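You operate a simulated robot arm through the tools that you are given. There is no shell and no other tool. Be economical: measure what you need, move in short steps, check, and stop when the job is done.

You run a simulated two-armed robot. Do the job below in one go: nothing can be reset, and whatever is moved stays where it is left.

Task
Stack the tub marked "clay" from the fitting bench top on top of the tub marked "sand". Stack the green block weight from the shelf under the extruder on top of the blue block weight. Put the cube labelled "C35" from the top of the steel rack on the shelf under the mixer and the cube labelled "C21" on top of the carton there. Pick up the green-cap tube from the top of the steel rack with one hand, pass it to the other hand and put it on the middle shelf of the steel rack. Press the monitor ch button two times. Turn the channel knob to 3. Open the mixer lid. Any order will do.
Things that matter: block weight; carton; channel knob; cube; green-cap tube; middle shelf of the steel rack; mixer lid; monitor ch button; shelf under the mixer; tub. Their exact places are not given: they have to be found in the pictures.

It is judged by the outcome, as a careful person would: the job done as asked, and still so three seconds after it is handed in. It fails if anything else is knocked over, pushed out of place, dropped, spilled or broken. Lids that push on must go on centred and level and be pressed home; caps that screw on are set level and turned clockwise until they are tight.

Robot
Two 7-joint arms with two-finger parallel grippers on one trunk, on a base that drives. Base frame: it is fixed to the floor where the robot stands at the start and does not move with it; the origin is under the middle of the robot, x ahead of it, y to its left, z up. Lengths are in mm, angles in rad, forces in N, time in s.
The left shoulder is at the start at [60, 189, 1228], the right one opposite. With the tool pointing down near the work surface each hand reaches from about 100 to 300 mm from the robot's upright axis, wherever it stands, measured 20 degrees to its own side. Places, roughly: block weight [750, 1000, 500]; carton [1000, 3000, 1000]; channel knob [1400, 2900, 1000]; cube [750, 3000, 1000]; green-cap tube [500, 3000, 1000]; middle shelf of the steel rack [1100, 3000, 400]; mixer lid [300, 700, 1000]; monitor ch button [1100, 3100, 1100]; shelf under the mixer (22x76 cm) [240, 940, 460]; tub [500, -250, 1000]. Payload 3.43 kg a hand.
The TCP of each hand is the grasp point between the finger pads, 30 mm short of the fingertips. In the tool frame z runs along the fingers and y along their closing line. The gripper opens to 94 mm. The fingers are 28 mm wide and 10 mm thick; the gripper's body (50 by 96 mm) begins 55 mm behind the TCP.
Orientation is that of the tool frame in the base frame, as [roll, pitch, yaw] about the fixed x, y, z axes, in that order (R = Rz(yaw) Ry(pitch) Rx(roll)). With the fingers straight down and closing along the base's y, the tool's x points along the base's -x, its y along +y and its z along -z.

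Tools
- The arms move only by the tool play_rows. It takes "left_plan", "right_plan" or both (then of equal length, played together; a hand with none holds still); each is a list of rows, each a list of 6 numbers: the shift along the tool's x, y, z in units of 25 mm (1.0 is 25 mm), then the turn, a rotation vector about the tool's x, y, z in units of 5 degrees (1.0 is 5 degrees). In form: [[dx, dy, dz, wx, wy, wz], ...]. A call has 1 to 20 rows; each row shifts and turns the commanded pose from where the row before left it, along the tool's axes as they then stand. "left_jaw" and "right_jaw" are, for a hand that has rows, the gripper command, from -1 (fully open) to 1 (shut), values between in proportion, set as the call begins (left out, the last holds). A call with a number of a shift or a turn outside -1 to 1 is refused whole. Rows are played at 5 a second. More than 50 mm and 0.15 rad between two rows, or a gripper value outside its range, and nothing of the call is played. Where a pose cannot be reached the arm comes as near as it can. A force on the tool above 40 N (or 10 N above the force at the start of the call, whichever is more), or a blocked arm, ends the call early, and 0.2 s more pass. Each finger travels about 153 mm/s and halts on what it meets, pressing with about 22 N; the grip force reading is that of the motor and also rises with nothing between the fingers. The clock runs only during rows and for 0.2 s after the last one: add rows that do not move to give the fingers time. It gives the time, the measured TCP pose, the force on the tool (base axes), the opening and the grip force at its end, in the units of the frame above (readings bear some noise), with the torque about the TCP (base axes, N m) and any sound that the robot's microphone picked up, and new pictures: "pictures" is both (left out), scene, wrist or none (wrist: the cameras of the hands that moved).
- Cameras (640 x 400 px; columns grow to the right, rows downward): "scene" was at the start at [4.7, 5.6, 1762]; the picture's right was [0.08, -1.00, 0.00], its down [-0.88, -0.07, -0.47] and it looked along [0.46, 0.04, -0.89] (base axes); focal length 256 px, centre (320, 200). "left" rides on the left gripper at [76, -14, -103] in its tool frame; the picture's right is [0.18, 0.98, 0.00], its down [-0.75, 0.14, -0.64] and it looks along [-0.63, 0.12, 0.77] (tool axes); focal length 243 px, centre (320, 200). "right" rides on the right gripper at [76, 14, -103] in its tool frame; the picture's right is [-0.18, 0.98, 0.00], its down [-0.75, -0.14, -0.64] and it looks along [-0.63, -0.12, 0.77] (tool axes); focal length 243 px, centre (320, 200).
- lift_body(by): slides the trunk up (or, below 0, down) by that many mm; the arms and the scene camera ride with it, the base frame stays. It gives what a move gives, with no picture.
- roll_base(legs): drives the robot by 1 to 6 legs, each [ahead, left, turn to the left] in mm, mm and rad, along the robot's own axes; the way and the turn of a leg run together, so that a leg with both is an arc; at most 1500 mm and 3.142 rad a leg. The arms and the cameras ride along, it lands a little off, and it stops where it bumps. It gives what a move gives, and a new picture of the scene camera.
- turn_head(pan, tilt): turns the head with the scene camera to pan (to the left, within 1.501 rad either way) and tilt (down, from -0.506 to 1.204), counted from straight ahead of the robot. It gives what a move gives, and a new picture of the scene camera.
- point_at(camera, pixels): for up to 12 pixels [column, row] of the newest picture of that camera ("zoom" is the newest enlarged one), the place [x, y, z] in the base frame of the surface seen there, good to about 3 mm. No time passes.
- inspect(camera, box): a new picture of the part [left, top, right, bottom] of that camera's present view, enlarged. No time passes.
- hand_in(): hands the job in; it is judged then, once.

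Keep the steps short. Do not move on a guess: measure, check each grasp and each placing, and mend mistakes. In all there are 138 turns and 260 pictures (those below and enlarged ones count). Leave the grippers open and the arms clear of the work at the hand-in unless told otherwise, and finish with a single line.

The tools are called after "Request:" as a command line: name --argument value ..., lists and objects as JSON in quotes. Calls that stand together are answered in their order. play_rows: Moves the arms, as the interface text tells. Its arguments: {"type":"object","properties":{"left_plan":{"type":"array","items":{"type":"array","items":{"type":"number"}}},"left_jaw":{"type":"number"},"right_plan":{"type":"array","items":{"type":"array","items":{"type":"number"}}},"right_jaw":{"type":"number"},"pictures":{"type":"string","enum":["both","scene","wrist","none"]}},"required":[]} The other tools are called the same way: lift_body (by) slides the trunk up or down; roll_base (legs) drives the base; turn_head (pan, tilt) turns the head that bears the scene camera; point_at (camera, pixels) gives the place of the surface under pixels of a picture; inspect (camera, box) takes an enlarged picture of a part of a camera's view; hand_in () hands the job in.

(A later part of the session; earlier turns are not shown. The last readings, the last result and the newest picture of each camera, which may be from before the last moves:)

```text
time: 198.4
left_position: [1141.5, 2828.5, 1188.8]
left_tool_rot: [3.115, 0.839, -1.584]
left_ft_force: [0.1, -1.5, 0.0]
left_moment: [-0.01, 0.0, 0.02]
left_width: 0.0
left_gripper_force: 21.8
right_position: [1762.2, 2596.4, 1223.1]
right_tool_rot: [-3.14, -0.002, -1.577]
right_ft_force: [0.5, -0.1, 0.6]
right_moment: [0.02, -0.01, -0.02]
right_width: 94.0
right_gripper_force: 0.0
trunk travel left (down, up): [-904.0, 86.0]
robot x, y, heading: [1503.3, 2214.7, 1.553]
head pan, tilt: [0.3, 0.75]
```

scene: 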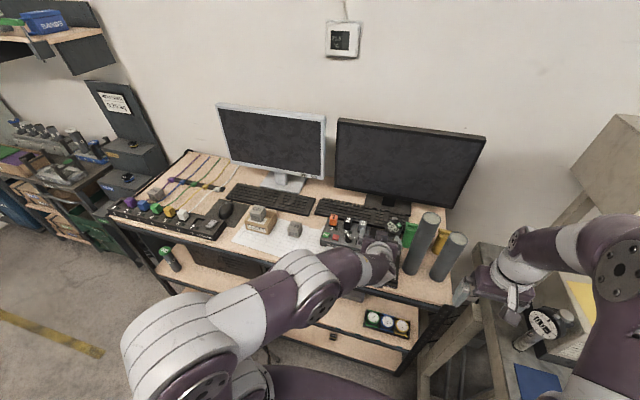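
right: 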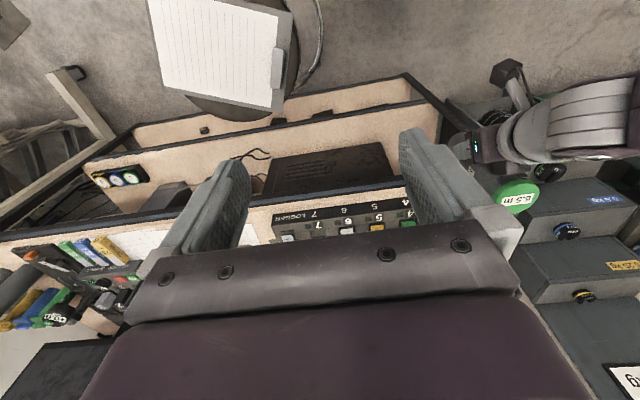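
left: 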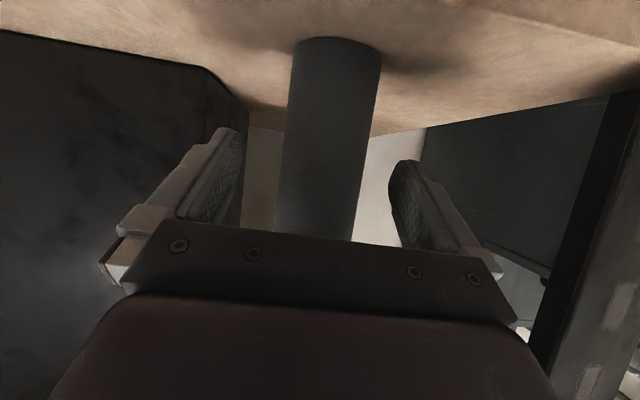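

The left is in line. Pull the right hand back first so it stays clear of the grey cylinders, then roll forward.

Request:
play_rows --right_plan '[[0.8, 0, -0.2, 0, 0, 0], [0.8, 0, -0.2, 0, 0, 0], [0.8, 0, -0.2, 0, 0, 0], [0.8, 0, -0.2, 0, 0, 0], [0.8, 0, -0.2, 0, 0, 0], [0.8, 0, -0.2, 0, 0, 0], [0.8, 0, -0.2, 0, 0, 0]]' --pictures "none"

Request:
roll_base --legs '[[215, 0, 0]]'

Request:
inspect --camera "left" --box '[0, 0, 640, 400]'

```text
time: 200.0
left_position: [1140.5, 2826.9, 1190.3]
left_tool_rot: [3.114, 0.842, -1.585]
left_ft_force: [-0.1, -0.6, -0.5]
left_moment: [-0.01, 0.05, -0.03]
left_width: 0.0
left_gripper_force: 22.0
right_position: [1763.9, 2453.1, 1258.7]
right_tool_rot: [-3.141, -0.001, -1.578]
right_ft_force: [0.2, -0.2, 0.2]
right_moment: [0.05, -0.03, -0.01]
right_width: 93.8
right_gripper_force: 0.0
trunk travel left (down, up): [-904.0, 86.0]
robot x, y, heading: [1501.3, 2214.7, 1.557]
head pan, tilt: [0.3, 0.75]
```

```text
time: 201.7
left_position: [1147.5, 3050.9, 1191.3]
left_tool_rot: [3.112, 0.843, -1.587]
left_ft_force: [-0.1, 0.3, 0.2]
left_moment: [-0.02, 0.02, 0.02]
left_width: 0.0
left_gripper_force: 21.3
right_position: [1768.0, 2675.1, 1260.1]
right_tool_rot: [-3.141, 0.001, -1.579]
right_ft_force: [-0.8, 0.4, -0.5]
right_moment: [-0.01, 0.01, -0.04]
right_width: 93.9
right_gripper_force: 0.1
trunk travel left (down, up): [-904.0, 86.0]
robot x, y, heading: [1506.5, 2439.6, 1.554]
head pan, tilt: [0.3, 0.75]
```

scene: 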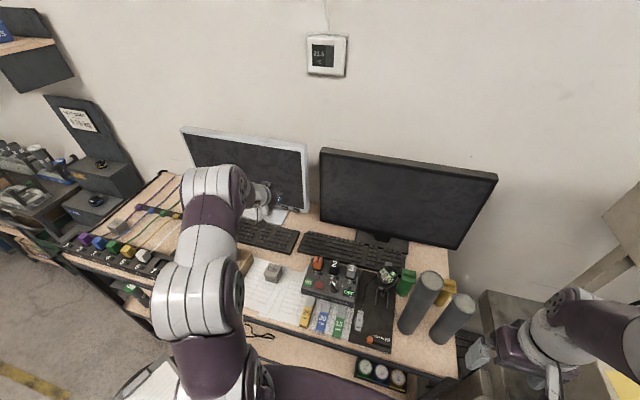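

```text
1.00 times, centred on (320, 200) of left (not enlarged: the box is as wide or as high as the picture)
```

zoom: 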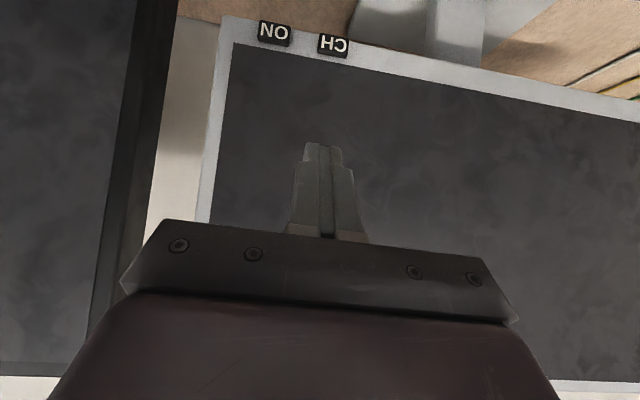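

Request:
point_at --camera "zoom" --pixels '[[333, 45], [322, 40], [345, 52], [334, 52], [274, 34], [360, 45], [322, 150]]'

Request:
inspect --camera "scene" --box '[295, 245, 375, 305]'

```text
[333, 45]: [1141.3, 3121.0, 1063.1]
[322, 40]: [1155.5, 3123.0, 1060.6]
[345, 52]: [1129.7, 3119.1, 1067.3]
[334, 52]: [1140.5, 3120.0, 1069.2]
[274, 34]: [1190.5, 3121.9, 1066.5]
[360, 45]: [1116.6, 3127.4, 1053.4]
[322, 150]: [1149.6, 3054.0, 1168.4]
```

```text
6.67 times, centred on (335, 275) of scene
```

zoom: 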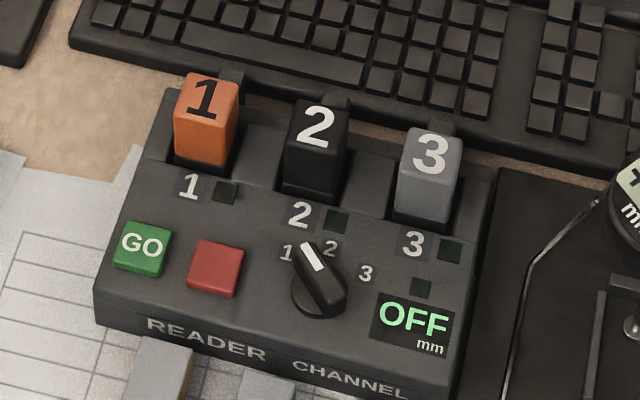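

CH centre is (1142, 3121, 1064). Descend to just in front of it.

Request:
play_rows --left_plan '[[0.78, 0.055, 0.88, 0, 0, 0], [0.78, 0.055, 0.88, 0, 0, 0], [0.78, 0.055, 0.88, 0, 0, 0], [0.78, 0.055, 0.88, 0, 0, 0], [0, 0, 0, 0, 0, 0]]' --pictures "wrist"

Request:
inspect --camera "left" --box '[250, 100, 390, 200]'

```text
time: 202.9
left_position: [1139.6, 3066.6, 1073.9]
left_tool_rot: [3.113, 0.842, -1.586]
left_ft_force: [-0.3, 0.9, 0.4]
left_moment: [-0.02, 0.01, 0.02]
left_width: 0.0
left_gripper_force: 21.7
right_position: [1768.3, 2677.1, 1259.4]
right_tool_rot: [3.141, -0.002, -1.581]
right_ft_force: [-0.4, -0.7, 0.3]
right_moment: [0.02, -0.06, 0.0]
right_width: 93.9
right_gripper_force: 0.1
trunk travel left (down, up): [-904.0, 86.0]
robot x, y, heading: [1510.2, 2440.7, 1.552]
head pan, tilt: [0.3, 0.75]
```

left: 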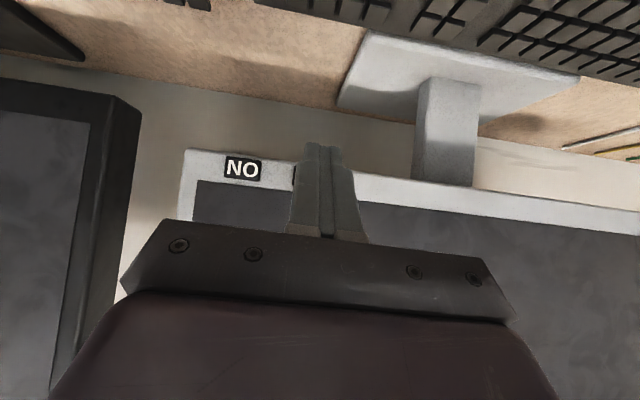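

```text
4.00 times, centred on (320, 150) of left
```

zoom: 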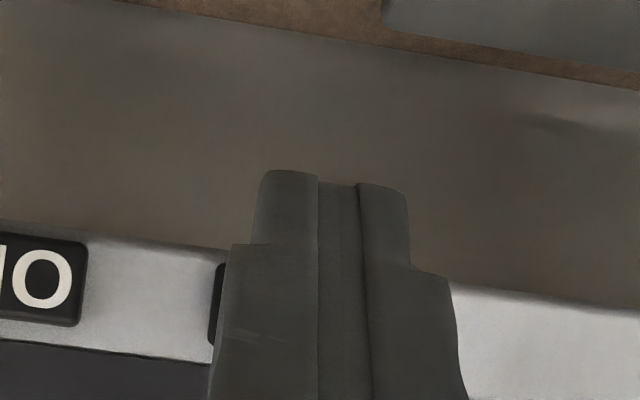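

Fingertip is in front of CH. Push forward in small steps, watching force.

Request:
play_rows --left_plan '[[-0.266, -0.08, 0.299, 0, 0, 0], [-0.266, 0, 0.299, 0, 0, 0], [-0.08, 0, 0.09, 0, 0, 0]]' --pictures "none"

Request:
play_rows --left_plan '[[-0.053, 0, 0.06, 0, 0, 0], [-0.053, 0, 0.06, 0, 0, 0]]' --pictures "none"

```text
time: 203.7
left_position: [1141.2, 3089.7, 1073.1]
left_tool_rot: [3.113, 0.841, -1.586]
left_ft_force: [0.4, 1.1, 0.5]
left_moment: [0.02, -0.02, -0.01]
left_width: 0.2
left_gripper_force: 22.1
right_position: [1768.9, 2677.2, 1257.8]
right_tool_rot: [-3.14, -0.004, -1.581]
right_ft_force: [-0.1, -0.3, -0.1]
right_moment: [0.01, 0.01, 0.01]
right_width: 94.1
right_gripper_force: 0.3
trunk travel left (down, up): [-904.0, 86.0]
robot x, y, heading: [1507.6, 2440.8, 1.55]
head pan, tilt: [0.3, 0.75]
```

```text
time: 204.3
left_position: [1141.4, 3091.2, 1073.7]
left_tool_rot: [3.114, 0.838, -1.586]
left_ft_force: [-0.1, -2.4, 0.2]
left_moment: [0.01, 0.02, 0.02]
left_width: 0.2
left_gripper_force: 21.7
right_position: [1767.9, 2676.7, 1258.4]
right_tool_rot: [-3.141, -0.001, -1.578]
right_ft_force: [-0.9, -0.1, -0.9]
right_moment: [0.03, 0.0, 0.02]
right_width: 94.1
right_gripper_force: 0.1
trunk travel left (down, up): [-904.0, 86.0]
robot x, y, heading: [1505.6, 2438.0, 1.551]
head pan, tilt: [0.3, 0.75]
heard: click
```

A click: the first press registered. Release fully, then press again the same way.

Request:
play_rows --left_plan '[[0.133, 0, -0.15, 0, 0, 0], [0.266, 0, -0.3, 0, 0, 0], [0, 0, 0, 0, 0, 0], [0, 0, 0, 0, 0, 0]]' --pictures "none"

Request:
inspect --camera "scene" --box '[170, 110, 330, 230]'

```text
time: 205.3
left_position: [1140.1, 3077.0, 1073.2]
left_tool_rot: [3.114, 0.842, -1.587]
left_ft_force: [0.7, -0.2, 0.4]
left_moment: [0.0, 0.0, -0.02]
left_width: 0.2
left_gripper_force: 22.1
right_position: [1767.9, 2677.7, 1258.4]
right_tool_rot: [-3.141, -0.002, -1.578]
right_ft_force: [-0.3, -0.5, 0.8]
right_moment: [0.03, 0.01, -0.01]
right_width: 93.8
right_gripper_force: 0.1
trunk travel left (down, up): [-904.0, 86.0]
robot x, y, heading: [1507.3, 2438.2, 1.55]
head pan, tilt: [0.3, 0.75]
```

```text
3.33 times, centred on (250, 170) of scene
```

zoom: 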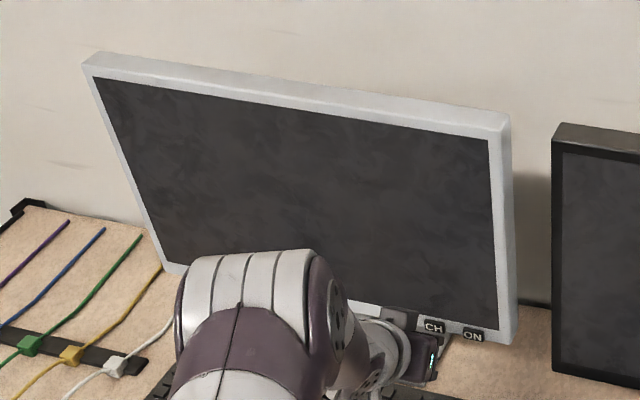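

Request:
play_rows --left_plan '[[-0.17, 0, 0.19, 0, 0, 0], [-0.17, 0, 0.19, 0, 0, 0], [-0.05, 0, 0.057, 0, 0, 0]]' --pictures "none"

```text
time: 206.1
left_position: [1141.1, 3091.4, 1072.9]
left_tool_rot: [3.115, 0.841, -1.586]
left_ft_force: [0.2, -1.2, 0.1]
left_moment: [0.0, -0.02, -0.04]
left_width: 0.2
left_gripper_force: 22.1
right_position: [1767.6, 2676.8, 1258.3]
right_tool_rot: [3.141, -0.002, -1.581]
right_ft_force: [-0.3, -0.7, 0.1]
right_moment: [0.01, 0.02, -0.02]
right_width: 93.7
right_gripper_force: 0.1
trunk travel left (down, up): [-904.0, 86.0]
robot x, y, heading: [1508.4, 2438.0, 1.55]
head pan, tilt: [0.3, 0.75]
```

No click yet; press 1 mm further.

Request:
play_rows --left_plan '[[-0.027, 0, 0.03, 0, 0, 0], [0, 0, 0, 0, 0, 0]]' --pictures "none"

```text
time: 206.7
left_position: [1139.3, 3091.5, 1071.8]
left_tool_rot: [3.115, 0.84, -1.587]
left_ft_force: [1.1, -2.1, -0.1]
left_moment: [-0.05, 0.02, -0.07]
left_width: 0.0
left_gripper_force: 22.2
right_position: [1768.0, 2677.5, 1258.1]
right_tool_rot: [-3.14, -0.001, -1.579]
right_ft_force: [0.2, 0.3, -0.6]
right_moment: [-0.03, 0.01, 0.01]
right_width: 93.9
right_gripper_force: 0.0
trunk travel left (down, up): [-904.0, 86.0]
robot x, y, heading: [1505.6, 2439.3, 1.551]
head pan, tilt: [0.3, 0.75]
heard: click
```

Second click: CH has been pressed twice. Withdraw, rise, and bring the left hand toward the knob with the tool turned down.

Request:
play_rows --left_plan '[[0.3, 0, -0.34, 0, 0, 0], [0.5, 0, -0.56, 0, 0, 0], [-0.747, 0, -0.665, 0, 0, 0], [-0.747, 0, -0.665, 0, 0, 0], [-0.747, 0, -0.665, 0, 0, 0], [-0.747, 0, -0.665, 0, 0, 0], [-0.747, 0, -0.665, 0, 0, 0], [0.665, -0.9, -0.747, 0, 0, 0], [0.665, -0.9, -0.747, 0, 0, 0], [0.665, -0.9, -0.747, 0, 0, 0], [0.665, -0.9, -0.747, 0, 0, 0], [0.665, -0.9, -0.747, 0, 0, 0], [0.665, -0.9, -0.747, 0, 0, 0], [0, -0.9, 0, 0, 0, 0]]' --pictures "none"

Request:
play_rows --left_plan '[[0, -0.5, 0, 0, 0.96, 0], [0, -0.5, 0, 0, 0.96, 0], [0, -0.5, 0, 0, 0.96, 0], [0, -0.5, 0, 0, 0.96, 0], [0, -0.5, 0, 0, 0.96, 0], [0, -0.5, 0, 0, 0.96, 0], [0, -0.5, 0, 0, 0.96, 0], [0, -0.5, 0, 0, 0.96, 0], [0, -0.5, 0, 0, 0.96, 0], [0, 0, 0, 0, 0.96, 0]]' --left_jaw 0.04 --pictures "wrist"

```text
time: 209.7
left_position: [1302.1, 2915.2, 1196.2]
left_tool_rot: [3.112, 0.84, -1.589]
left_ft_force: [-0.2, -0.4, -0.5]
left_moment: [-0.01, -0.01, 0.05]
left_width: 0.1
left_gripper_force: 22.3
right_position: [1768.3, 2678.2, 1257.4]
right_tool_rot: [3.141, -0.002, -1.58]
right_ft_force: [-0.2, -0.1, -0.4]
right_moment: [-0.03, -0.01, 0.01]
right_width: 93.6
right_gripper_force: 0.0
trunk travel left (down, up): [-904.0, 86.0]
robot x, y, heading: [1508.5, 2440.5, 1.553]
head pan, tilt: [0.3, 0.75]
```

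```text
time: 211.9
left_position: [1378.4, 2912.3, 1184.1]
left_tool_rot: [3.094, 0.247, -1.565]
left_ft_force: [-1.2, 0.2, -0.8]
left_moment: [-0.01, 0.01, -0.01]
left_width: 45.0
left_gripper_force: 0.0
left hand out of reach, approached as far as the arm can: row 5, 6, 7, 9, 10
right_position: [1767.1, 2676.8, 1258.3]
right_tool_rot: [-3.141, -0.002, -1.579]
right_ft_force: [0.5, -0.1, 0.0]
right_moment: [0.01, 0.0, 0.01]
right_width: 93.8
right_gripper_force: 0.1
trunk travel left (down, up): [-904.0, 86.0]
robot x, y, heading: [1506.7, 2436.6, 1.551]
head pan, tilt: [0.3, 0.75]
```

left: 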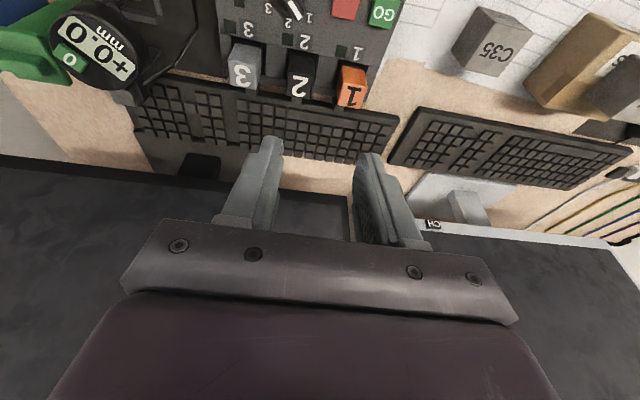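

Request:
play_rows --left_plan '[[0.7, -0.4, 0.4, 0, 0.94, 0], [0.6, -0.4, 0.4, 0, 0.94, 0], [0.4, -0.4, 0.4, 0, 0.94, 0], [0, 0, 0.3, 0, 0, 0], [0, 0, 0, 0, 0, 0]]' --pictures "wrist"

Request:
inspect --camera "left" --box '[220, 0, 440, 140]'

```text
time: 213.1
left_position: [1387.6, 2868.4, 1127.2]
left_tool_rot: [3.089, 0.129, -1.557]
left_ft_force: [0.2, -0.4, 0.8]
left_moment: [-0.02, 0.02, 0.01]
left_width: 45.5
left_gripper_force: 0.2
left hand out of reach, approached as far as the arm can: row 1, 2, 3
right_position: [1767.2, 2677.4, 1256.9]
right_tool_rot: [3.141, -0.003, -1.581]
right_ft_force: [0.0, -1.1, 0.5]
right_moment: [-0.02, 0.03, 0.0]
right_width: 93.9
right_gripper_force: 0.0
trunk travel left (down, up): [-904.0, 86.0]
robot x, y, heading: [1510.2, 2440.1, 1.553]
head pan, tilt: [0.3, 0.75]
```

left: 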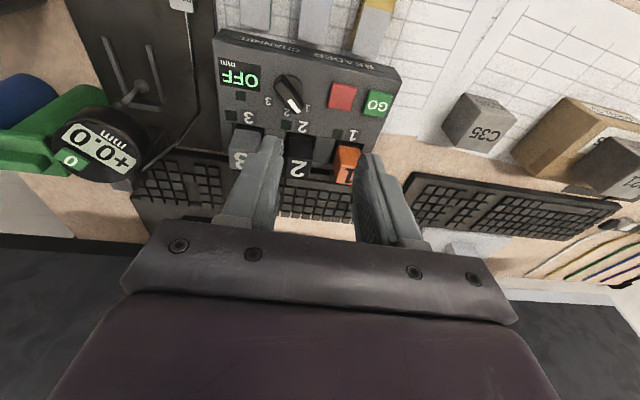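

```text
2.86 times, centred on (330, 70) of left
```

zoom: 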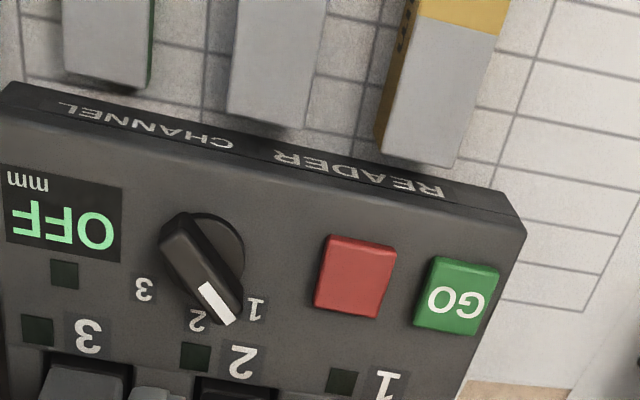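

Request:
point_at --camera "zoom" --pixels '[[180, 228], [222, 310], [200, 265], [170, 240], [240, 295], [225, 230], [255, 308], [198, 320], [145, 289], [330, 265], [120, 215]]'

```text
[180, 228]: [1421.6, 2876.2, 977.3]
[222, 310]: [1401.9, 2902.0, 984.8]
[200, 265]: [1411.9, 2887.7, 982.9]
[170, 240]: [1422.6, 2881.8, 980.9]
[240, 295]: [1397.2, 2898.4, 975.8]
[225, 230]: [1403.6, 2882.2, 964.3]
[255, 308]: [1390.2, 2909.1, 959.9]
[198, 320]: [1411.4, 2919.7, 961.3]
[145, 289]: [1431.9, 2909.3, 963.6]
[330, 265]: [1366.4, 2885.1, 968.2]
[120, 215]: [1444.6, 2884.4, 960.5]
```

Knob centre is (1411, 2888), bar top 984, pointing at 1 (45° left); 3 is 45° right. Turn the hand −45° above it.

Request:
play_rows --left_plan '[[-0.27, -0.31, 0.7, 0, 0.5, 0], [-0.27, -0.31, 0.7, 0, 0.5, 0], [-0.27, -0.31, 0.7, 0, 0.5, 0], [0, 0, 0, 0.3, 0, -1], [0, 0, 0, 0.3, 0, -1], [0, 0, 0, 0, 0, -1], [0, 0, 0, 0, 0, -1], [0, 0, 0, 0, 0, -1], [0, 0, 0, 0, 0, -1], [0, 0, 0, 0, 0, -1], [0, 0, 0, 0, 0, -1], [0, 0, 0, 0, 0, -1]]' --pictures "wrist"

```text
time: 215.7
left_position: [1388.1, 2811.9, 1015.0]
left_tool_rot: [-3.139, 0.003, -0.763]
left_ft_force: [0.4, 0.2, 0.6]
left_moment: [0.03, -0.01, 0.03]
left_width: 45.1
left_gripper_force: 0.1
left hand out of reach, approached as far as the arm can: row 1, 2, 3, 4, 5, 6
right_position: [1766.6, 2677.0, 1258.8]
right_tool_rot: [-3.14, -0.001, -1.579]
right_ft_force: [0.1, -0.6, 0.2]
right_moment: [-0.02, -0.05, 0.0]
right_width: 93.8
right_gripper_force: 0.0
trunk travel left (down, up): [-904.0, 86.0]
robot x, y, heading: [1508.6, 2440.2, 1.551]
head pan, tilt: [0.3, 0.75]
```

left: 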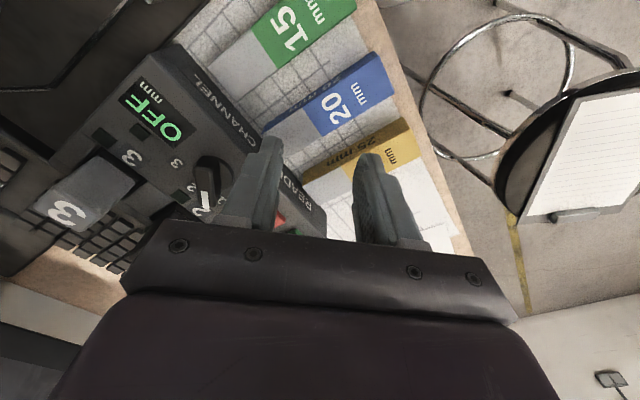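

Request:
play_rows --left_plan '[[0, 0, -0.6, 0, 0, 0], [-0.48, -0.94, 0, 0, 0, 0], [-0.48, -0.94, 0, 0, 0, 0], [-0.48, -0.94, 0, 0, 0, 0], [0, 0, 0, 0, 0, 0]]' --pictures "wrist"

```text
time: 216.9
left_position: [1418.9, 2845.6, 1011.3]
left_tool_rot: [-3.054, -0.043, -0.77]
left_ft_force: [-0.1, -0.3, 0.1]
left_moment: [-0.01, -0.01, 0.01]
left_width: 44.9
left_gripper_force: 0.0
left hand out of reach, approached as far as the arm can: row 1, 2, 3, 4
right_position: [1768.4, 2678.2, 1259.1]
right_tool_rot: [3.141, -0.003, -1.58]
right_ft_force: [-0.2, -0.4, 0.7]
right_moment: [0.0, 0.02, 0.03]
right_width: 93.9
right_gripper_force: 0.0
trunk travel left (down, up): [-904.0, 86.0]
robot x, y, heading: [1506.9, 2439.6, 1.548]
head pan, tilt: [0.3, 0.75]
```

left: 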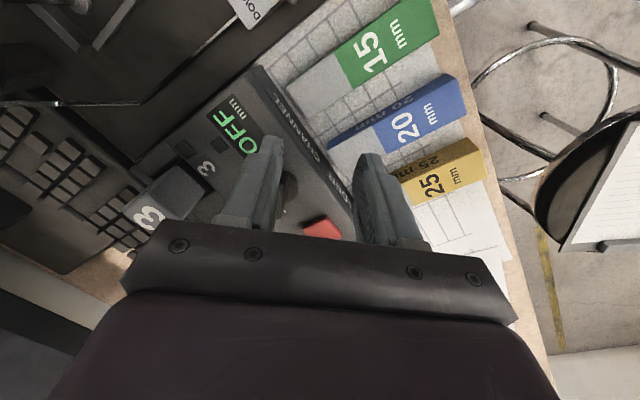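

The left arm is jammed near a joint limit here. I'll retire it upward and use the right hand for the knob.

Request:
play_rows --left_plan '[[0, 0, -0.9, 0, 0, 0], [0, 0, -0.9, 0, 0, 0], [0, 0, -0.9, 0, 0, 0], [0, 0, -0.9, 0, 0, 0], [0, 0, -0.9, 0, 0, 0], [0, 0, -0.9, 0, 0, 0], [-0.3, 0.95, 0, 0, 0, 0], [-0.3, 0.95, 0, 0, 0, 0], [-0.3, 0.95, 0, 0, 0, 0], [-0.3, 0.95, 0, 0, 0, 0], [-0.3, 0.95, 0, 0, 0, 0], [0, 0.95, 0, 0, 0, 0], [0, 0.95, 0, 0, 0, 0], [0, 0.95, 0, 0, 0, 0]]' --pictures "none"

Request:
play_rows --right_plan '[[0, 0.98, 0, 0, 0, 0], [0, 0.98, 0, 0, 0, 0], [0, 0.98, 0, 0, 0, 0], [0, 0.98, 0, 0, 0, 0], [0, 0.98, 0, 0, 0, 0], [0, 0.98, 0, 0, 0, 0], [0, 0.98, 0, 0, 0, 0], [0, 0.98, 0, 0, 0, 0], [0, 0.98, 0, 0, 0, 0], [0, 0.98, 0, 0, 0, 0], [0, 0.98, 0, 0, 0, 0]]' --right_jaw 0.04 --pictures "scene"

```text
time: 219.9
left_position: [1250.3, 2738.2, 1114.0]
left_tool_rot: [-3.073, -0.058, -0.772]
left_ft_force: [0.1, 0.0, -0.2]
left_moment: [0.03, -0.02, -0.03]
left_width: 45.2
left_gripper_force: 0.1
left hand out of reach, approached as far as the arm can: row 1
right_position: [1766.1, 2675.7, 1259.6]
right_tool_rot: [-3.139, 0.001, -1.58]
right_ft_force: [-0.1, -0.1, -0.7]
right_moment: [0.0, -0.01, -0.03]
right_width: 94.0
right_gripper_force: 0.0
trunk travel left (down, up): [-904.0, 86.0]
robot x, y, heading: [1509.4, 2438.2, 1.556]
head pan, tilt: [0.3, 0.75]
```

```text
time: 222.3
left_position: [1250.7, 2740.4, 1114.3]
left_tool_rot: [-3.073, -0.058, -0.772]
left_ft_force: [-0.5, 0.3, -0.2]
left_moment: [-0.03, -0.05, 0.0]
left_width: 45.0
left_gripper_force: 0.1
right_position: [1497.0, 2677.9, 1258.7]
right_tool_rot: [-3.139, -0.004, -1.58]
right_ft_force: [-0.2, 0.0, -0.2]
right_moment: [0.01, 0.02, -0.01]
right_width: 45.1
right_gripper_force: 0.1
trunk travel left (down, up): [-904.0, 86.0]
robot x, y, heading: [1502.5, 2439.5, 1.553]
head pan, tilt: [0.3, 0.75]
```

scene: 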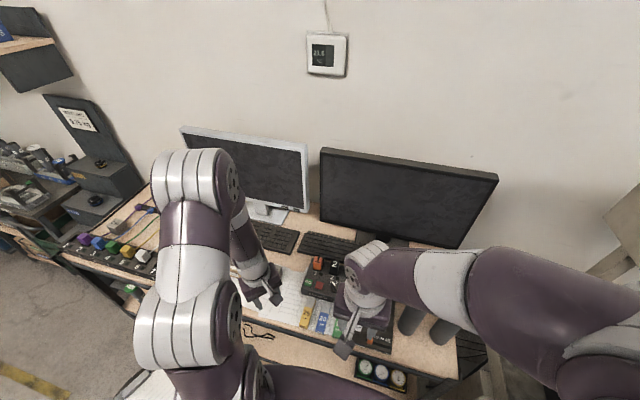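

Request:
play_rows --right_plan '[[-0.93, 0.38, 0.3, 0, 0, 0], [-0.93, 0.38, 0.3, 0, 0, 0], [-0.93, 0.38, 0.3, 0, 0, 0], [-0.93, 0.38, 0.4, 0, 0, 0], [-0.93, 0.38, 0.8, 0, 0, 0], [-0.93, 0.38, 0.9, 0, 0, 0], [-0.93, 0.38, 0.9, 0, 0, 0], [-0.93, 0.38, 0.9, 0, 0, 0], [-0.93, 0.38, 0.9, 0, 0, 0], [0, 0, 0.4, 0, 0, -1], [0, 0, 0.4, 0, 0, -1], [0, 0, 0.3, 0, 0, -1], [0, 0, 0, 0, 0, -1], [0, 0, 0, 0, 0, -1], [0, 0, 0, 0, 0, -1], [0, 0, 0, 0, 0, -1], [0, 0, 0, 0, 0, -1], [0, 0, 0, 0, 0, -1]]' --pictures "wrist"

```text
time: 226.1
left_position: [1252.2, 2739.7, 1114.4]
left_tool_rot: [-3.075, -0.058, -0.774]
left_ft_force: [-0.3, 0.2, 0.0]
left_moment: [0.01, -0.02, 0.0]
left_width: 45.1
left_gripper_force: 0.1
right_position: [1416.1, 2889.5, 1089.4]
right_tool_rot: [-3.141, -0.001, -0.792]
right_ft_force: [-0.4, 0.0, 0.2]
right_moment: [0.03, 0.0, -0.01]
right_width: 45.1
right_gripper_force: 0.0
trunk travel left (down, up): [-904.0, 86.0]
robot x, y, heading: [1506.6, 2443.5, 1.549]
head pan, tilt: [0.3, 0.75]
```

right: 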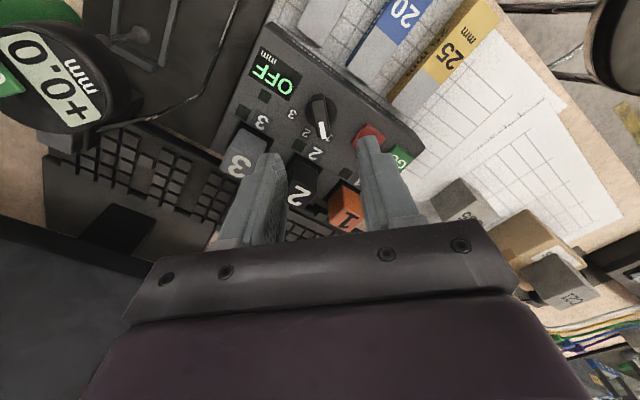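

Aligned over the knob. Narrow the jaws to 36 mm and descend to TCP 997.

Request:
play_rows --right_plan '[[-0.1, 0.18, 0.9, 0, 0, 0], [0, 0, 0.9, 0, 0, 0], [0, 0, 0.9, 0, 0, 0], [0, 0, 0.7, 0, 0, 0], [0, 0, 0.28, 0, 0, 0]]' --right_jaw 0.25 --pictures "wrist"

Request:
inspect --camera "right" --box '[220, 60, 420, 200]'

```text
time: 227.3
left_position: [1251.5, 2739.2, 1114.1]
left_tool_rot: [-3.075, -0.058, -0.773]
left_ft_force: [-0.4, -0.7, 0.5]
left_moment: [0.0, 0.01, 0.01]
left_width: 45.2
left_gripper_force: 0.0
right_position: [1407.7, 2887.2, 997.1]
right_tool_rot: [-3.141, 0.0, -0.795]
right_ft_force: [-0.1, -0.4, 0.0]
right_moment: [-0.02, 0.03, 0.03]
right_width: 35.3
right_gripper_force: 0.0
trunk travel left (down, up): [-904.0, 86.0]
robot x, y, heading: [1508.5, 2440.0, 1.55]
head pan, tilt: [0.3, 0.75]
```

right: 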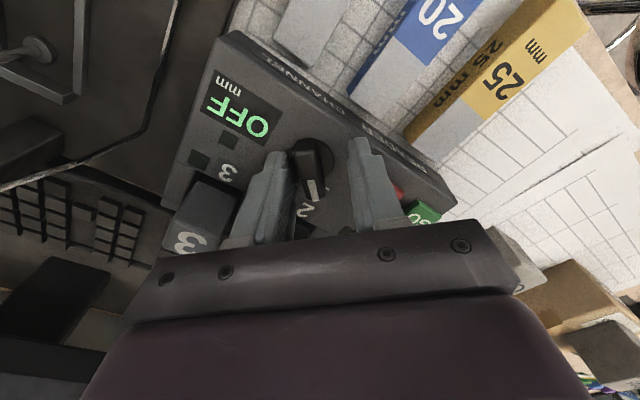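

```text
2.86 times, centred on (320, 130) of right
```

zoom: 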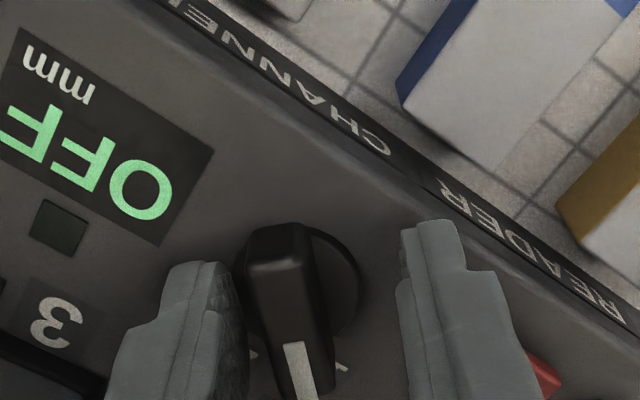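

Request:
play_rows --right_plan '[[0.05, -0.2, 0, 0, 0, 0], [0, 0, 0, 0, 0, 0]]' --pictures "none"

Request:
play_rows --right_plan '[[0, 0, 0, 0, 0, 0], [0, 0, 0, 0, 0, 0], [0, 0, 0, 0, 0, 0]]' --right_jaw 1 --pictures "none"

```text
time: 227.9
left_position: [1251.3, 2739.8, 1114.7]
left_tool_rot: [-3.076, -0.057, -0.774]
left_ft_force: [-0.3, 0.6, 0.0]
left_moment: [0.0, -0.01, -0.04]
left_width: 45.0
left_gripper_force: 0.1
right_position: [1412.9, 2889.2, 996.2]
right_tool_rot: [3.14, -0.002, -0.795]
right_ft_force: [-0.1, 0.4, -0.1]
right_moment: [-0.02, -0.03, -0.01]
right_width: 35.3
right_gripper_force: 0.0
trunk travel left (down, up): [-904.0, 86.0]
robot x, y, heading: [1507.4, 2438.2, 1.551]
head pan, tilt: [0.3, 0.75]
```

```text
time: 228.7
left_position: [1251.9, 2739.9, 1115.5]
left_tool_rot: [-3.075, -0.055, -0.774]
left_ft_force: [0.1, 0.2, 0.1]
left_moment: [0.01, -0.03, 0.0]
left_width: 45.0
left_gripper_force: 0.0
right_position: [1414.2, 2889.7, 997.2]
right_tool_rot: [3.14, -0.002, -0.794]
right_ft_force: [4.5, 4.9, 2.4]
right_moment: [-0.08, -0.49, -0.03]
right_width: 12.6
right_gripper_force: 45.1
trunk travel left (down, up): [-904.0, 86.0]
robot x, y, heading: [1507.8, 2441.2, 1.558]
head pan, tilt: [0.3, 0.75]
```

Gripped (12.6 mm). Turn clockwise 45° first.

Request:
play_rows --right_plan '[[0, 0, 0, 0, 0, 1], [0, 0, 0, 0, 0, 1], [0, 0, 0, 0, 0, 1], [0, 0, 0, 0, 0, 1], [0, 0, 0, 0, 0, 1], [0, 0, 0, 0, 0, 1], [0, 0, 0, 0, 0, 1], [0, 0, 0, 0, 0, 1], [0, 0, 0, 0, 0, 1]]' --pictures "none"

```text
time: 230.7
left_position: [1248.0, 2738.4, 1114.3]
left_tool_rot: [-3.071, -0.059, -0.773]
left_ft_force: [-0.3, 0.5, -0.8]
left_moment: [-0.03, -0.04, 0.03]
left_width: 44.9
left_gripper_force: 0.1
right_position: [1410.6, 2889.6, 996.7]
right_tool_rot: [-3.141, 0.0, -1.578]
right_ft_force: [-20.8, -2.6, 2.4]
right_moment: [-1.19, 0.74, 0.1]
right_width: 13.0
right_gripper_force: 44.9
trunk travel left (down, up): [-904.0, 86.0]
robot x, y, heading: [1509.2, 2437.6, 1.554]
head pan, tilt: [0.3, 0.75]
```

Request:
play_rows --right_plan '[[0, 0.12, 0, 0, 0, 0], [0, 0, 0, 0, 0, 1], [0, 0, 0, 0, 0, 1], [0, 0, 0, 0, 0, 1], [0, 0, 0, 0, 0, 1], [0, 0, 0, 0, 0, 1], [0, 0, 0, 0, 0, 1], [0, 0, 0, 0, 0, 1], [0, 0, 0, 0, 0, 1], [0, 0, 0, 0, 0, 0.9]]' --pictures "none"

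Request:
play_rows --right_plan '[[0, 0, 0, 0, 0, 0], [0, 0, 0, 0, 0, 0], [0, 0, -0.8, 0, 0, 0], [0, 0, -0.9, 0, 0, 0], [0, 0, -0.9, 0, 0, 0], [0, 0, -0.9, 0, 0, 0]]' --right_jaw 0.25 --pictures "wrist"

Request:
inspect --camera "right" --box '[220, 40, 420, 180]'

```text
time: 232.9
left_position: [1248.9, 2738.5, 1113.6]
left_tool_rot: [-3.074, -0.057, -0.775]
left_ft_force: [-0.2, 0.2, -0.7]
left_moment: [0.0, 0.01, 0.0]
left_width: 45.0
left_gripper_force: 0.0
right_position: [1407.6, 2890.3, 996.1]
right_tool_rot: [-3.14, 0.002, -2.354]
right_ft_force: [-16.5, -1.1, 6.0]
right_moment: [-0.8, 1.32, 0.03]
right_width: 12.9
right_gripper_force: 44.8
trunk travel left (down, up): [-904.0, 86.0]
robot x, y, heading: [1510.9, 2441.7, 1.555]
head pan, tilt: [0.3, 0.75]
```

```text
time: 234.3
left_position: [1251.3, 2739.4, 1115.1]
left_tool_rot: [-3.075, -0.056, -0.773]
left_ft_force: [0.1, 0.7, -0.3]
left_moment: [0.01, 0.0, -0.01]
left_width: 45.3
left_gripper_force: 0.1
right_position: [1412.8, 2889.7, 1086.3]
right_tool_rot: [-3.141, 0.0, -2.356]
right_ft_force: [0.7, 0.0, 0.3]
right_moment: [-0.03, -0.02, 0.0]
right_width: 35.4
right_gripper_force: 0.0
trunk travel left (down, up): [-904.0, 86.0]
robot x, y, heading: [1507.6, 2441.0, 1.557]
head pan, tilt: [0.3, 0.75]
```

right: 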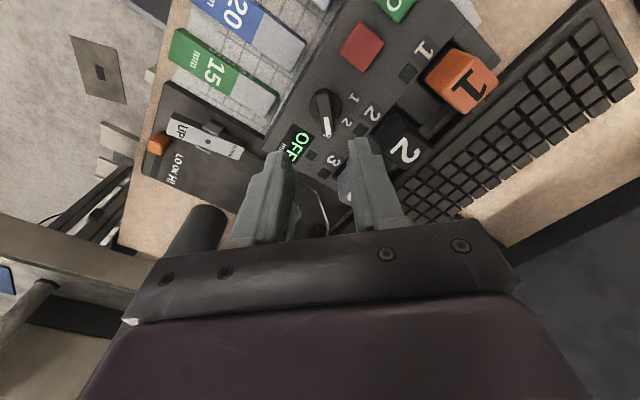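

```text
2.86 times, centred on (320, 110) of right
```

zoom: 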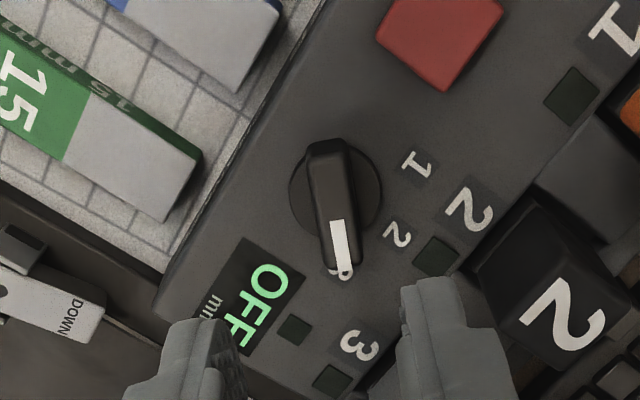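

The pointer now covers the small "3". Next C35: back off 100 mm and re-pose the left hand to the 45° pitch.

Request:
roll_base --legs '[[-100, 0, 0.015]]'

Request:
play_rows --left_plan '[[0, 0, -0.3, 0, 0, 1], [0, 0, -0.3, 0, 0, 1], [0, 0, -0.3, 0, 0, 1], [0, 0, -0.3, 0, 0, 1], [0, 0, -0.3, 0, 0, 1], [0, 0, 0, 0, 0, 1], [0, 0, 0, 0, 0, 1], [0, 0, 0, 0, 0, 1], [0, 0, 0, 0, 0, 1]]' --left_jaw -1 --pictures "none"

Request:
play_rows --left_plan '[[-0.7, 0, 0, 0, -0.95, 0], [-0.7, 0, 0.05, 0, -0.95, 0], [-0.7, 0, 0.1, 0, -0.95, 0], [-0.68, 0, 0.16, 0, -0.95, 0], [-0.66, 0, 0.22, 0, -0.95, 0], [-0.63, 0, 0.28, 0, -0.95, 0], [-0.6, 0, 0.33, 0, -0.95, 0], [-0.58, 0, 0.38, 0, -0.95, 0], [-0.55, 0, 0.42, 0, -0.95, 0], [-0.5, 0, 0.46, 0, -0.95, 0]]' --pictures "wrist"

```text
time: 235.5
left_position: [1244.8, 2636.4, 1113.0]
left_tool_rot: [-3.074, -0.057, -0.76]
left_ft_force: [-0.3, 0.3, -0.3]
left_moment: [0.05, 0.03, -0.01]
left_width: 45.2
left_gripper_force: 0.0
right_position: [1405.3, 2789.5, 1085.8]
right_tool_rot: [-3.14, -0.001, -2.342]
right_ft_force: [0.2, 0.9, -0.1]
right_moment: [-0.03, 0.05, 0.02]
right_width: 35.1
right_gripper_force: 0.0
trunk travel left (down, up): [-904.0, 86.0]
robot x, y, heading: [1505.4, 2340.5, 1.573]
head pan, tilt: [0.3, 0.75]
```

scene: 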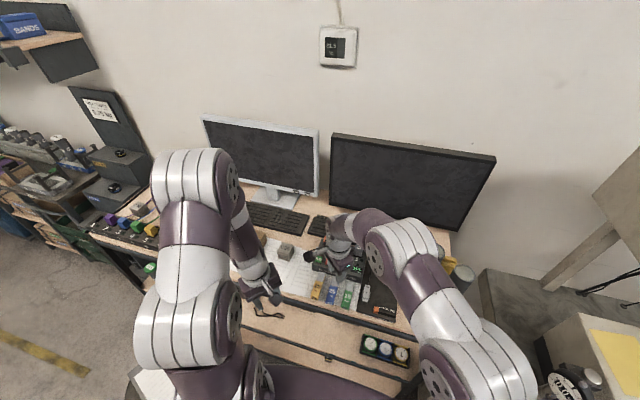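

```text
time: 237.5
left_position: [1243.0, 2635.3, 1151.5]
left_tool_rot: [-3.056, 0.008, -1.546]
left_ft_force: [0.2, 0.9, -0.4]
left_moment: [0.01, 0.05, 0.0]
left_width: 94.2
left_gripper_force: 0.0
right_position: [1404.8, 2788.1, 1086.5]
right_tool_rot: [-3.14, -0.001, -2.34]
right_ft_force: [-0.2, 0.8, -0.3]
right_moment: [0.0, -0.01, -0.01]
right_width: 35.3
right_gripper_force: 0.2
trunk travel left (down, up): [-904.0, 86.0]
robot x, y, heading: [1506.4, 2339.7, 1.562]
head pan, tilt: [0.3, 0.75]
```

```text
time: 239.7
left_position: [1236.2, 2810.3, 1155.4]
left_tool_rot: [-3.011, 0.832, -1.446]
left_ft_force: [1.0, -1.0, 0.6]
left_moment: [-0.06, 0.0, -0.01]
left_width: 93.9
left_gripper_force: 0.1
right_position: [1404.6, 2788.0, 1085.6]
right_tool_rot: [-3.14, 0.0, -2.344]
right_ft_force: [-0.4, 0.6, 0.8]
right_moment: [0.0, -0.02, 0.0]
right_width: 35.5
right_gripper_force: 0.1
trunk travel left (down, up): [-904.0, 86.0]
robot x, y, heading: [1509.3, 2338.3, 1.565]
head pan, tilt: [0.3, 0.75]
```

left: 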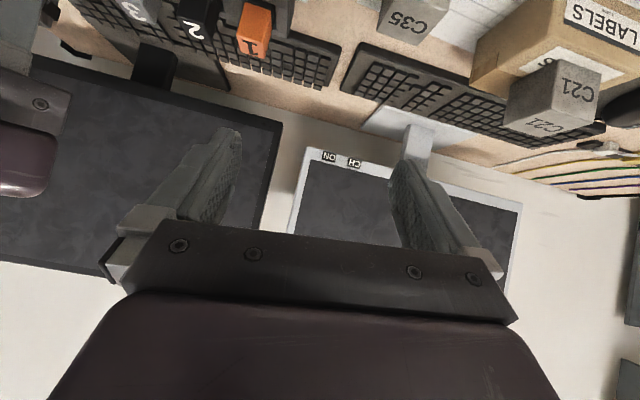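

Request:
inspect --camera "scene" --box '[265, 235, 305, 265]'

Request:
point_at --camera "zoom" --pixels '[[250, 170], [320, 140], [400, 180], [330, 215], [330, 170], [280, 250], [380, 250]]'

```text
13.33 times, centred on (285, 250) of scene
```

zoom: 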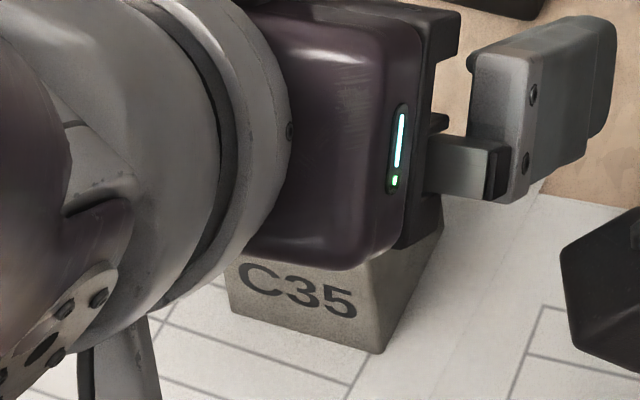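

```text
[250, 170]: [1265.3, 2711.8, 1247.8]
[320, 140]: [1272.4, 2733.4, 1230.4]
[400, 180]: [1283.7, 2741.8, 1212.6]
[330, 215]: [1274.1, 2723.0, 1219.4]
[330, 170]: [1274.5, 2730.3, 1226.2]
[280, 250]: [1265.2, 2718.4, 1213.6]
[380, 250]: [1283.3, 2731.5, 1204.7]
```

Request:
point_at --camera "zoom" --pixels '[[236, 300], [370, 342], [300, 290], [385, 335], [415, 290], [350, 320], [250, 310]]'

Request:
play_rows --left_plan '[[0, 0.3, 0, -0.5, 0, 0], [0, 0.3, 0, -0.5, 0, 0], [0, 0.3, 0, -0.5, 0, 0], [0.5, 0.45, 0.4, 0, 0, 0], [0.5, 0.45, 0.4, 0, 0, 0], [0.5, 0.45, 0.4, 0, 0, 0]]' --right_plan '[[0, 0, -0.6, 0, 0, 0], [0, 0, -0.6, 0, 0, 0], [0.5, -0.5, -0.6, 0, 0, 0], [0.5, -0.5, 0, 0, 0, 0], [0.5, -0.5, 0, 0, 0, 0], [0.5, -0.5, 0, 0, 0, 0]]' --pictures "wrist"

```text
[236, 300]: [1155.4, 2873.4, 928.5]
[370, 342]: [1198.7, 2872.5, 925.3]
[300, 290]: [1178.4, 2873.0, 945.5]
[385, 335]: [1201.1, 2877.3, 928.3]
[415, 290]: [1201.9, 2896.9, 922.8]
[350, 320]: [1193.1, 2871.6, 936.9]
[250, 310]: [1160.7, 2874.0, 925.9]
```

```text
time: 241.1
left_position: [1181.0, 2797.3, 1107.3]
left_tool_rot: [-3.141, 0.833, -1.447]
left_ft_force: [0.8, 0.8, 0.0]
left_moment: [0.01, -0.01, -0.02]
left_width: 94.2
left_gripper_force: 0.0
right_position: [1405.8, 2716.6, 1133.2]
right_tool_rot: [-3.14, 0.0, -2.342]
right_ft_force: [0.3, -1.0, -0.2]
right_moment: [0.01, 0.03, -0.03]
right_width: 35.4
right_gripper_force: 0.1
trunk travel left (down, up): [-904.0, 86.0]
robot x, y, heading: [1504.1, 2343.9, 1.568]
head pan, tilt: [0.3, 0.75]
```

right: 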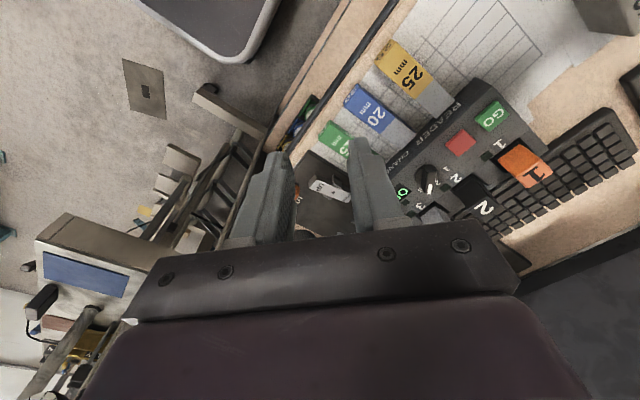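
left: 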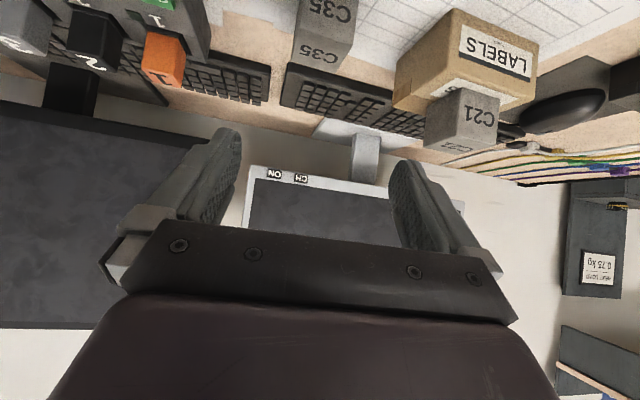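

C35 is square to the axes: x 1153–1203, y 2872–2922. Correct yaw and approach along the tool axis.

Request:
play_rows --left_plan '[[0.92, 0.06, 0.35, 0.52, 0, 0.48], [0.92, 0.06, 0.35, 0.52, 0, 0.48], [0, 0, 0.9, 0, 0, 0], [0, 0, 0.9, 0, 0, 0], [0, 0, 0.9, 0, 0, 0], [0, 0, 0.9, 0, 0, 0]]' --pictures "wrist"

```text
time: 242.5
left_position: [1181.2, 2849.6, 996.2]
left_tool_rot: [3.141, 0.832, -1.571]
left_ft_force: [0.0, 0.0, -0.5]
left_moment: [-0.03, 0.01, 0.0]
left_width: 93.8
left_gripper_force: 0.0
right_position: [1406.1, 2719.3, 1130.4]
right_tool_rot: [-3.14, -0.001, -2.34]
right_ft_force: [0.5, -0.2, 0.1]
right_moment: [-0.04, -0.02, -0.01]
right_width: 35.2
right_gripper_force: 0.0
trunk travel left (down, up): [-904.0, 86.0]
robot x, y, heading: [1505.2, 2341.4, 1.562]
head pan, tilt: [0.3, 0.75]
```

left: 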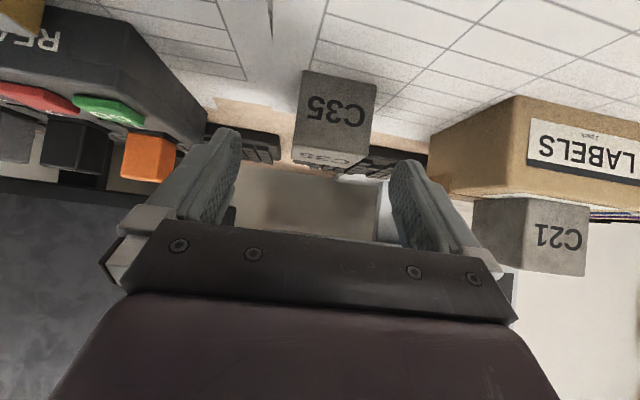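

Request:
play_rows --left_plan '[[0, 0.12, 0.71, 0, 0, 0], [0, 0, 0.71, 0, 0, 0], [-0.04, 0, 0.71, 0, 0, 0], [0, 0, 0, 0, 0, 0]]' --pictures "none"

Request:
play_rows --left_plan '[[0, 0, 0, 0, 0, 0], [0, 0, 0, 0, 0, 0], [0, 0, 0, 0, 0, 0], [-0.15, 0, -0.13, 0, 0, 0], [-0.3, 0, -0.27, 0, 0, 0], [-0.37, 0, -0.34, 0, 0, 0], [-0.37, 0, -0.34, 0, 0, 0], [-0.37, 0, -0.34, 0, 0, 0]]' --left_jaw 1 --pictures "wrist"

```text
time: 243.5
left_position: [1176.4, 2889.3, 962.2]
left_tool_rot: [3.14, 0.833, -1.571]
left_ft_force: [0.2, -0.6, -0.7]
left_moment: [0.04, -0.01, -0.01]
left_width: 94.1
left_gripper_force: 0.1
right_position: [1405.3, 2716.7, 1130.5]
right_tool_rot: [-3.139, 0.001, -2.343]
right_ft_force: [0.2, -0.8, 0.0]
right_moment: [0.02, -0.01, -0.03]
right_width: 35.3
right_gripper_force: 0.1
trunk travel left (down, up): [-904.0, 86.0]
robot x, y, heading: [1507.2, 2341.6, 1.566]
head pan, tilt: [0.3, 0.75]
```

```text
time: 245.3
left_position: [1179.4, 2889.0, 1016.0]
left_tool_rot: [3.139, 0.83, -1.572]
left_ft_force: [0.0, 0.3, -2.3]
left_moment: [0.0, -0.01, 0.02]
left_width: 54.4
left_gripper_force: 21.2
right_position: [1405.9, 2717.1, 1132.2]
right_tool_rot: [-3.139, 0.001, -2.341]
right_ft_force: [0.5, 0.1, -0.4]
right_moment: [0.01, 0.0, 0.0]
right_width: 35.3
right_gripper_force: 0.1
trunk travel left (down, up): [-904.0, 86.0]
robot x, y, heading: [1504.9, 2342.3, 1.567]
head pan, tilt: [0.3, 0.75]
```

left: 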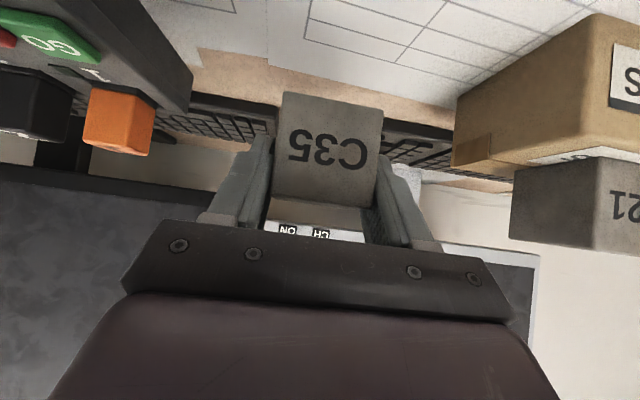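

C35 is held. Raise it, pull away from the rack, and go round to the east side of the mixer/extruder bench to look for the block weights.

Request:
play_rows --left_plan '[[-0.74, 0, -0.673, 0, 0, 0], [-0.74, 0, -0.673, 0, 0, 0], [-0.74, 0, -0.673, 0, 0, 0], [-0.74, 0, -0.673, 0, 0, 0]]' --right_plan '[[0, 0, 0, 0, 0, -1], [0, 0, 0, 0, 0, -1], [0, 0, 0, 0, 0, -1], [0, 0, 0, 0, 0, -1]]' --pictures "none"

Request:
roll_base --legs '[[-480, 0, 0], [0, -200, 0], [0, 0, 1.57]]'

Request:
turn_head --pan 0.5 --tilt 0.6

```text
time: 246.3
left_position: [1179.0, 2889.5, 1114.5]
left_tool_rot: [3.139, 0.832, -1.571]
left_ft_force: [-0.6, -0.3, -2.1]
left_moment: [-0.03, 0.01, 0.0]
left_width: 54.3
left_gripper_force: 21.7
right_position: [1406.4, 2718.6, 1132.5]
right_tool_rot: [-3.14, -0.001, -1.991]
right_ft_force: [0.3, -0.3, -0.1]
right_moment: [0.01, 0.0, 0.03]
right_width: 35.2
right_gripper_force: 0.2
trunk travel left (down, up): [-904.0, 86.0]
robot x, y, heading: [1505.2, 2338.4, 1.564]
head pan, tilt: [0.3, 0.75]
```

```text
time: 254.2
left_position: [1167.7, 1508.4, 1113.9]
left_tool_rot: [3.141, 0.831, 0.035]
left_ft_force: [0.3, -0.2, -2.5]
left_moment: [-0.01, -0.06, -0.02]
left_width: 54.2
left_gripper_force: 22.1
right_position: [1330.5, 1739.9, 1131.7]
right_tool_rot: [-3.141, -0.002, -0.388]
right_ft_force: [0.2, -0.3, 0.1]
right_moment: [-0.01, 0.02, -0.01]
right_width: 35.3
right_gripper_force: 0.1
trunk travel left (down, up): [-904.0, 86.0]
robot x, y, heading: [1706.4, 1856.3, -3.109]
head pan, tilt: [0.3, 0.75]
```

scene: 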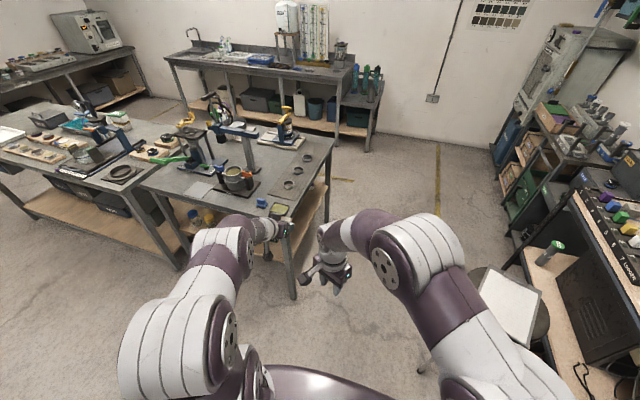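

```text
time: 254.9
left_position: [1167.5, 1507.5, 1113.6]
left_tool_rot: [3.139, 0.832, 0.034]
left_ft_force: [-0.7, 0.2, -2.4]
left_moment: [0.02, -0.03, 0.0]
left_width: 54.5
left_gripper_force: 22.0
right_position: [1332.2, 1739.4, 1131.0]
right_tool_rot: [-3.14, -0.003, -0.386]
right_ft_force: [1.0, -1.3, -0.2]
right_moment: [-0.02, -0.02, 0.0]
right_width: 35.1
right_gripper_force: 0.0
trunk travel left (down, up): [-904.0, 86.0]
robot x, y, heading: [1707.4, 1855.1, -3.115]
head pan, tilt: [0.499, 0.6]
```

scene: 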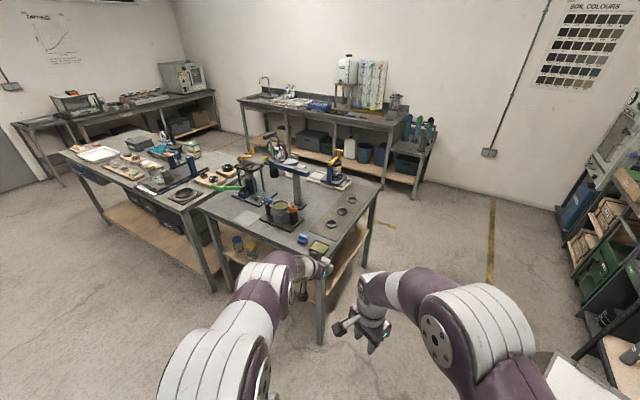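

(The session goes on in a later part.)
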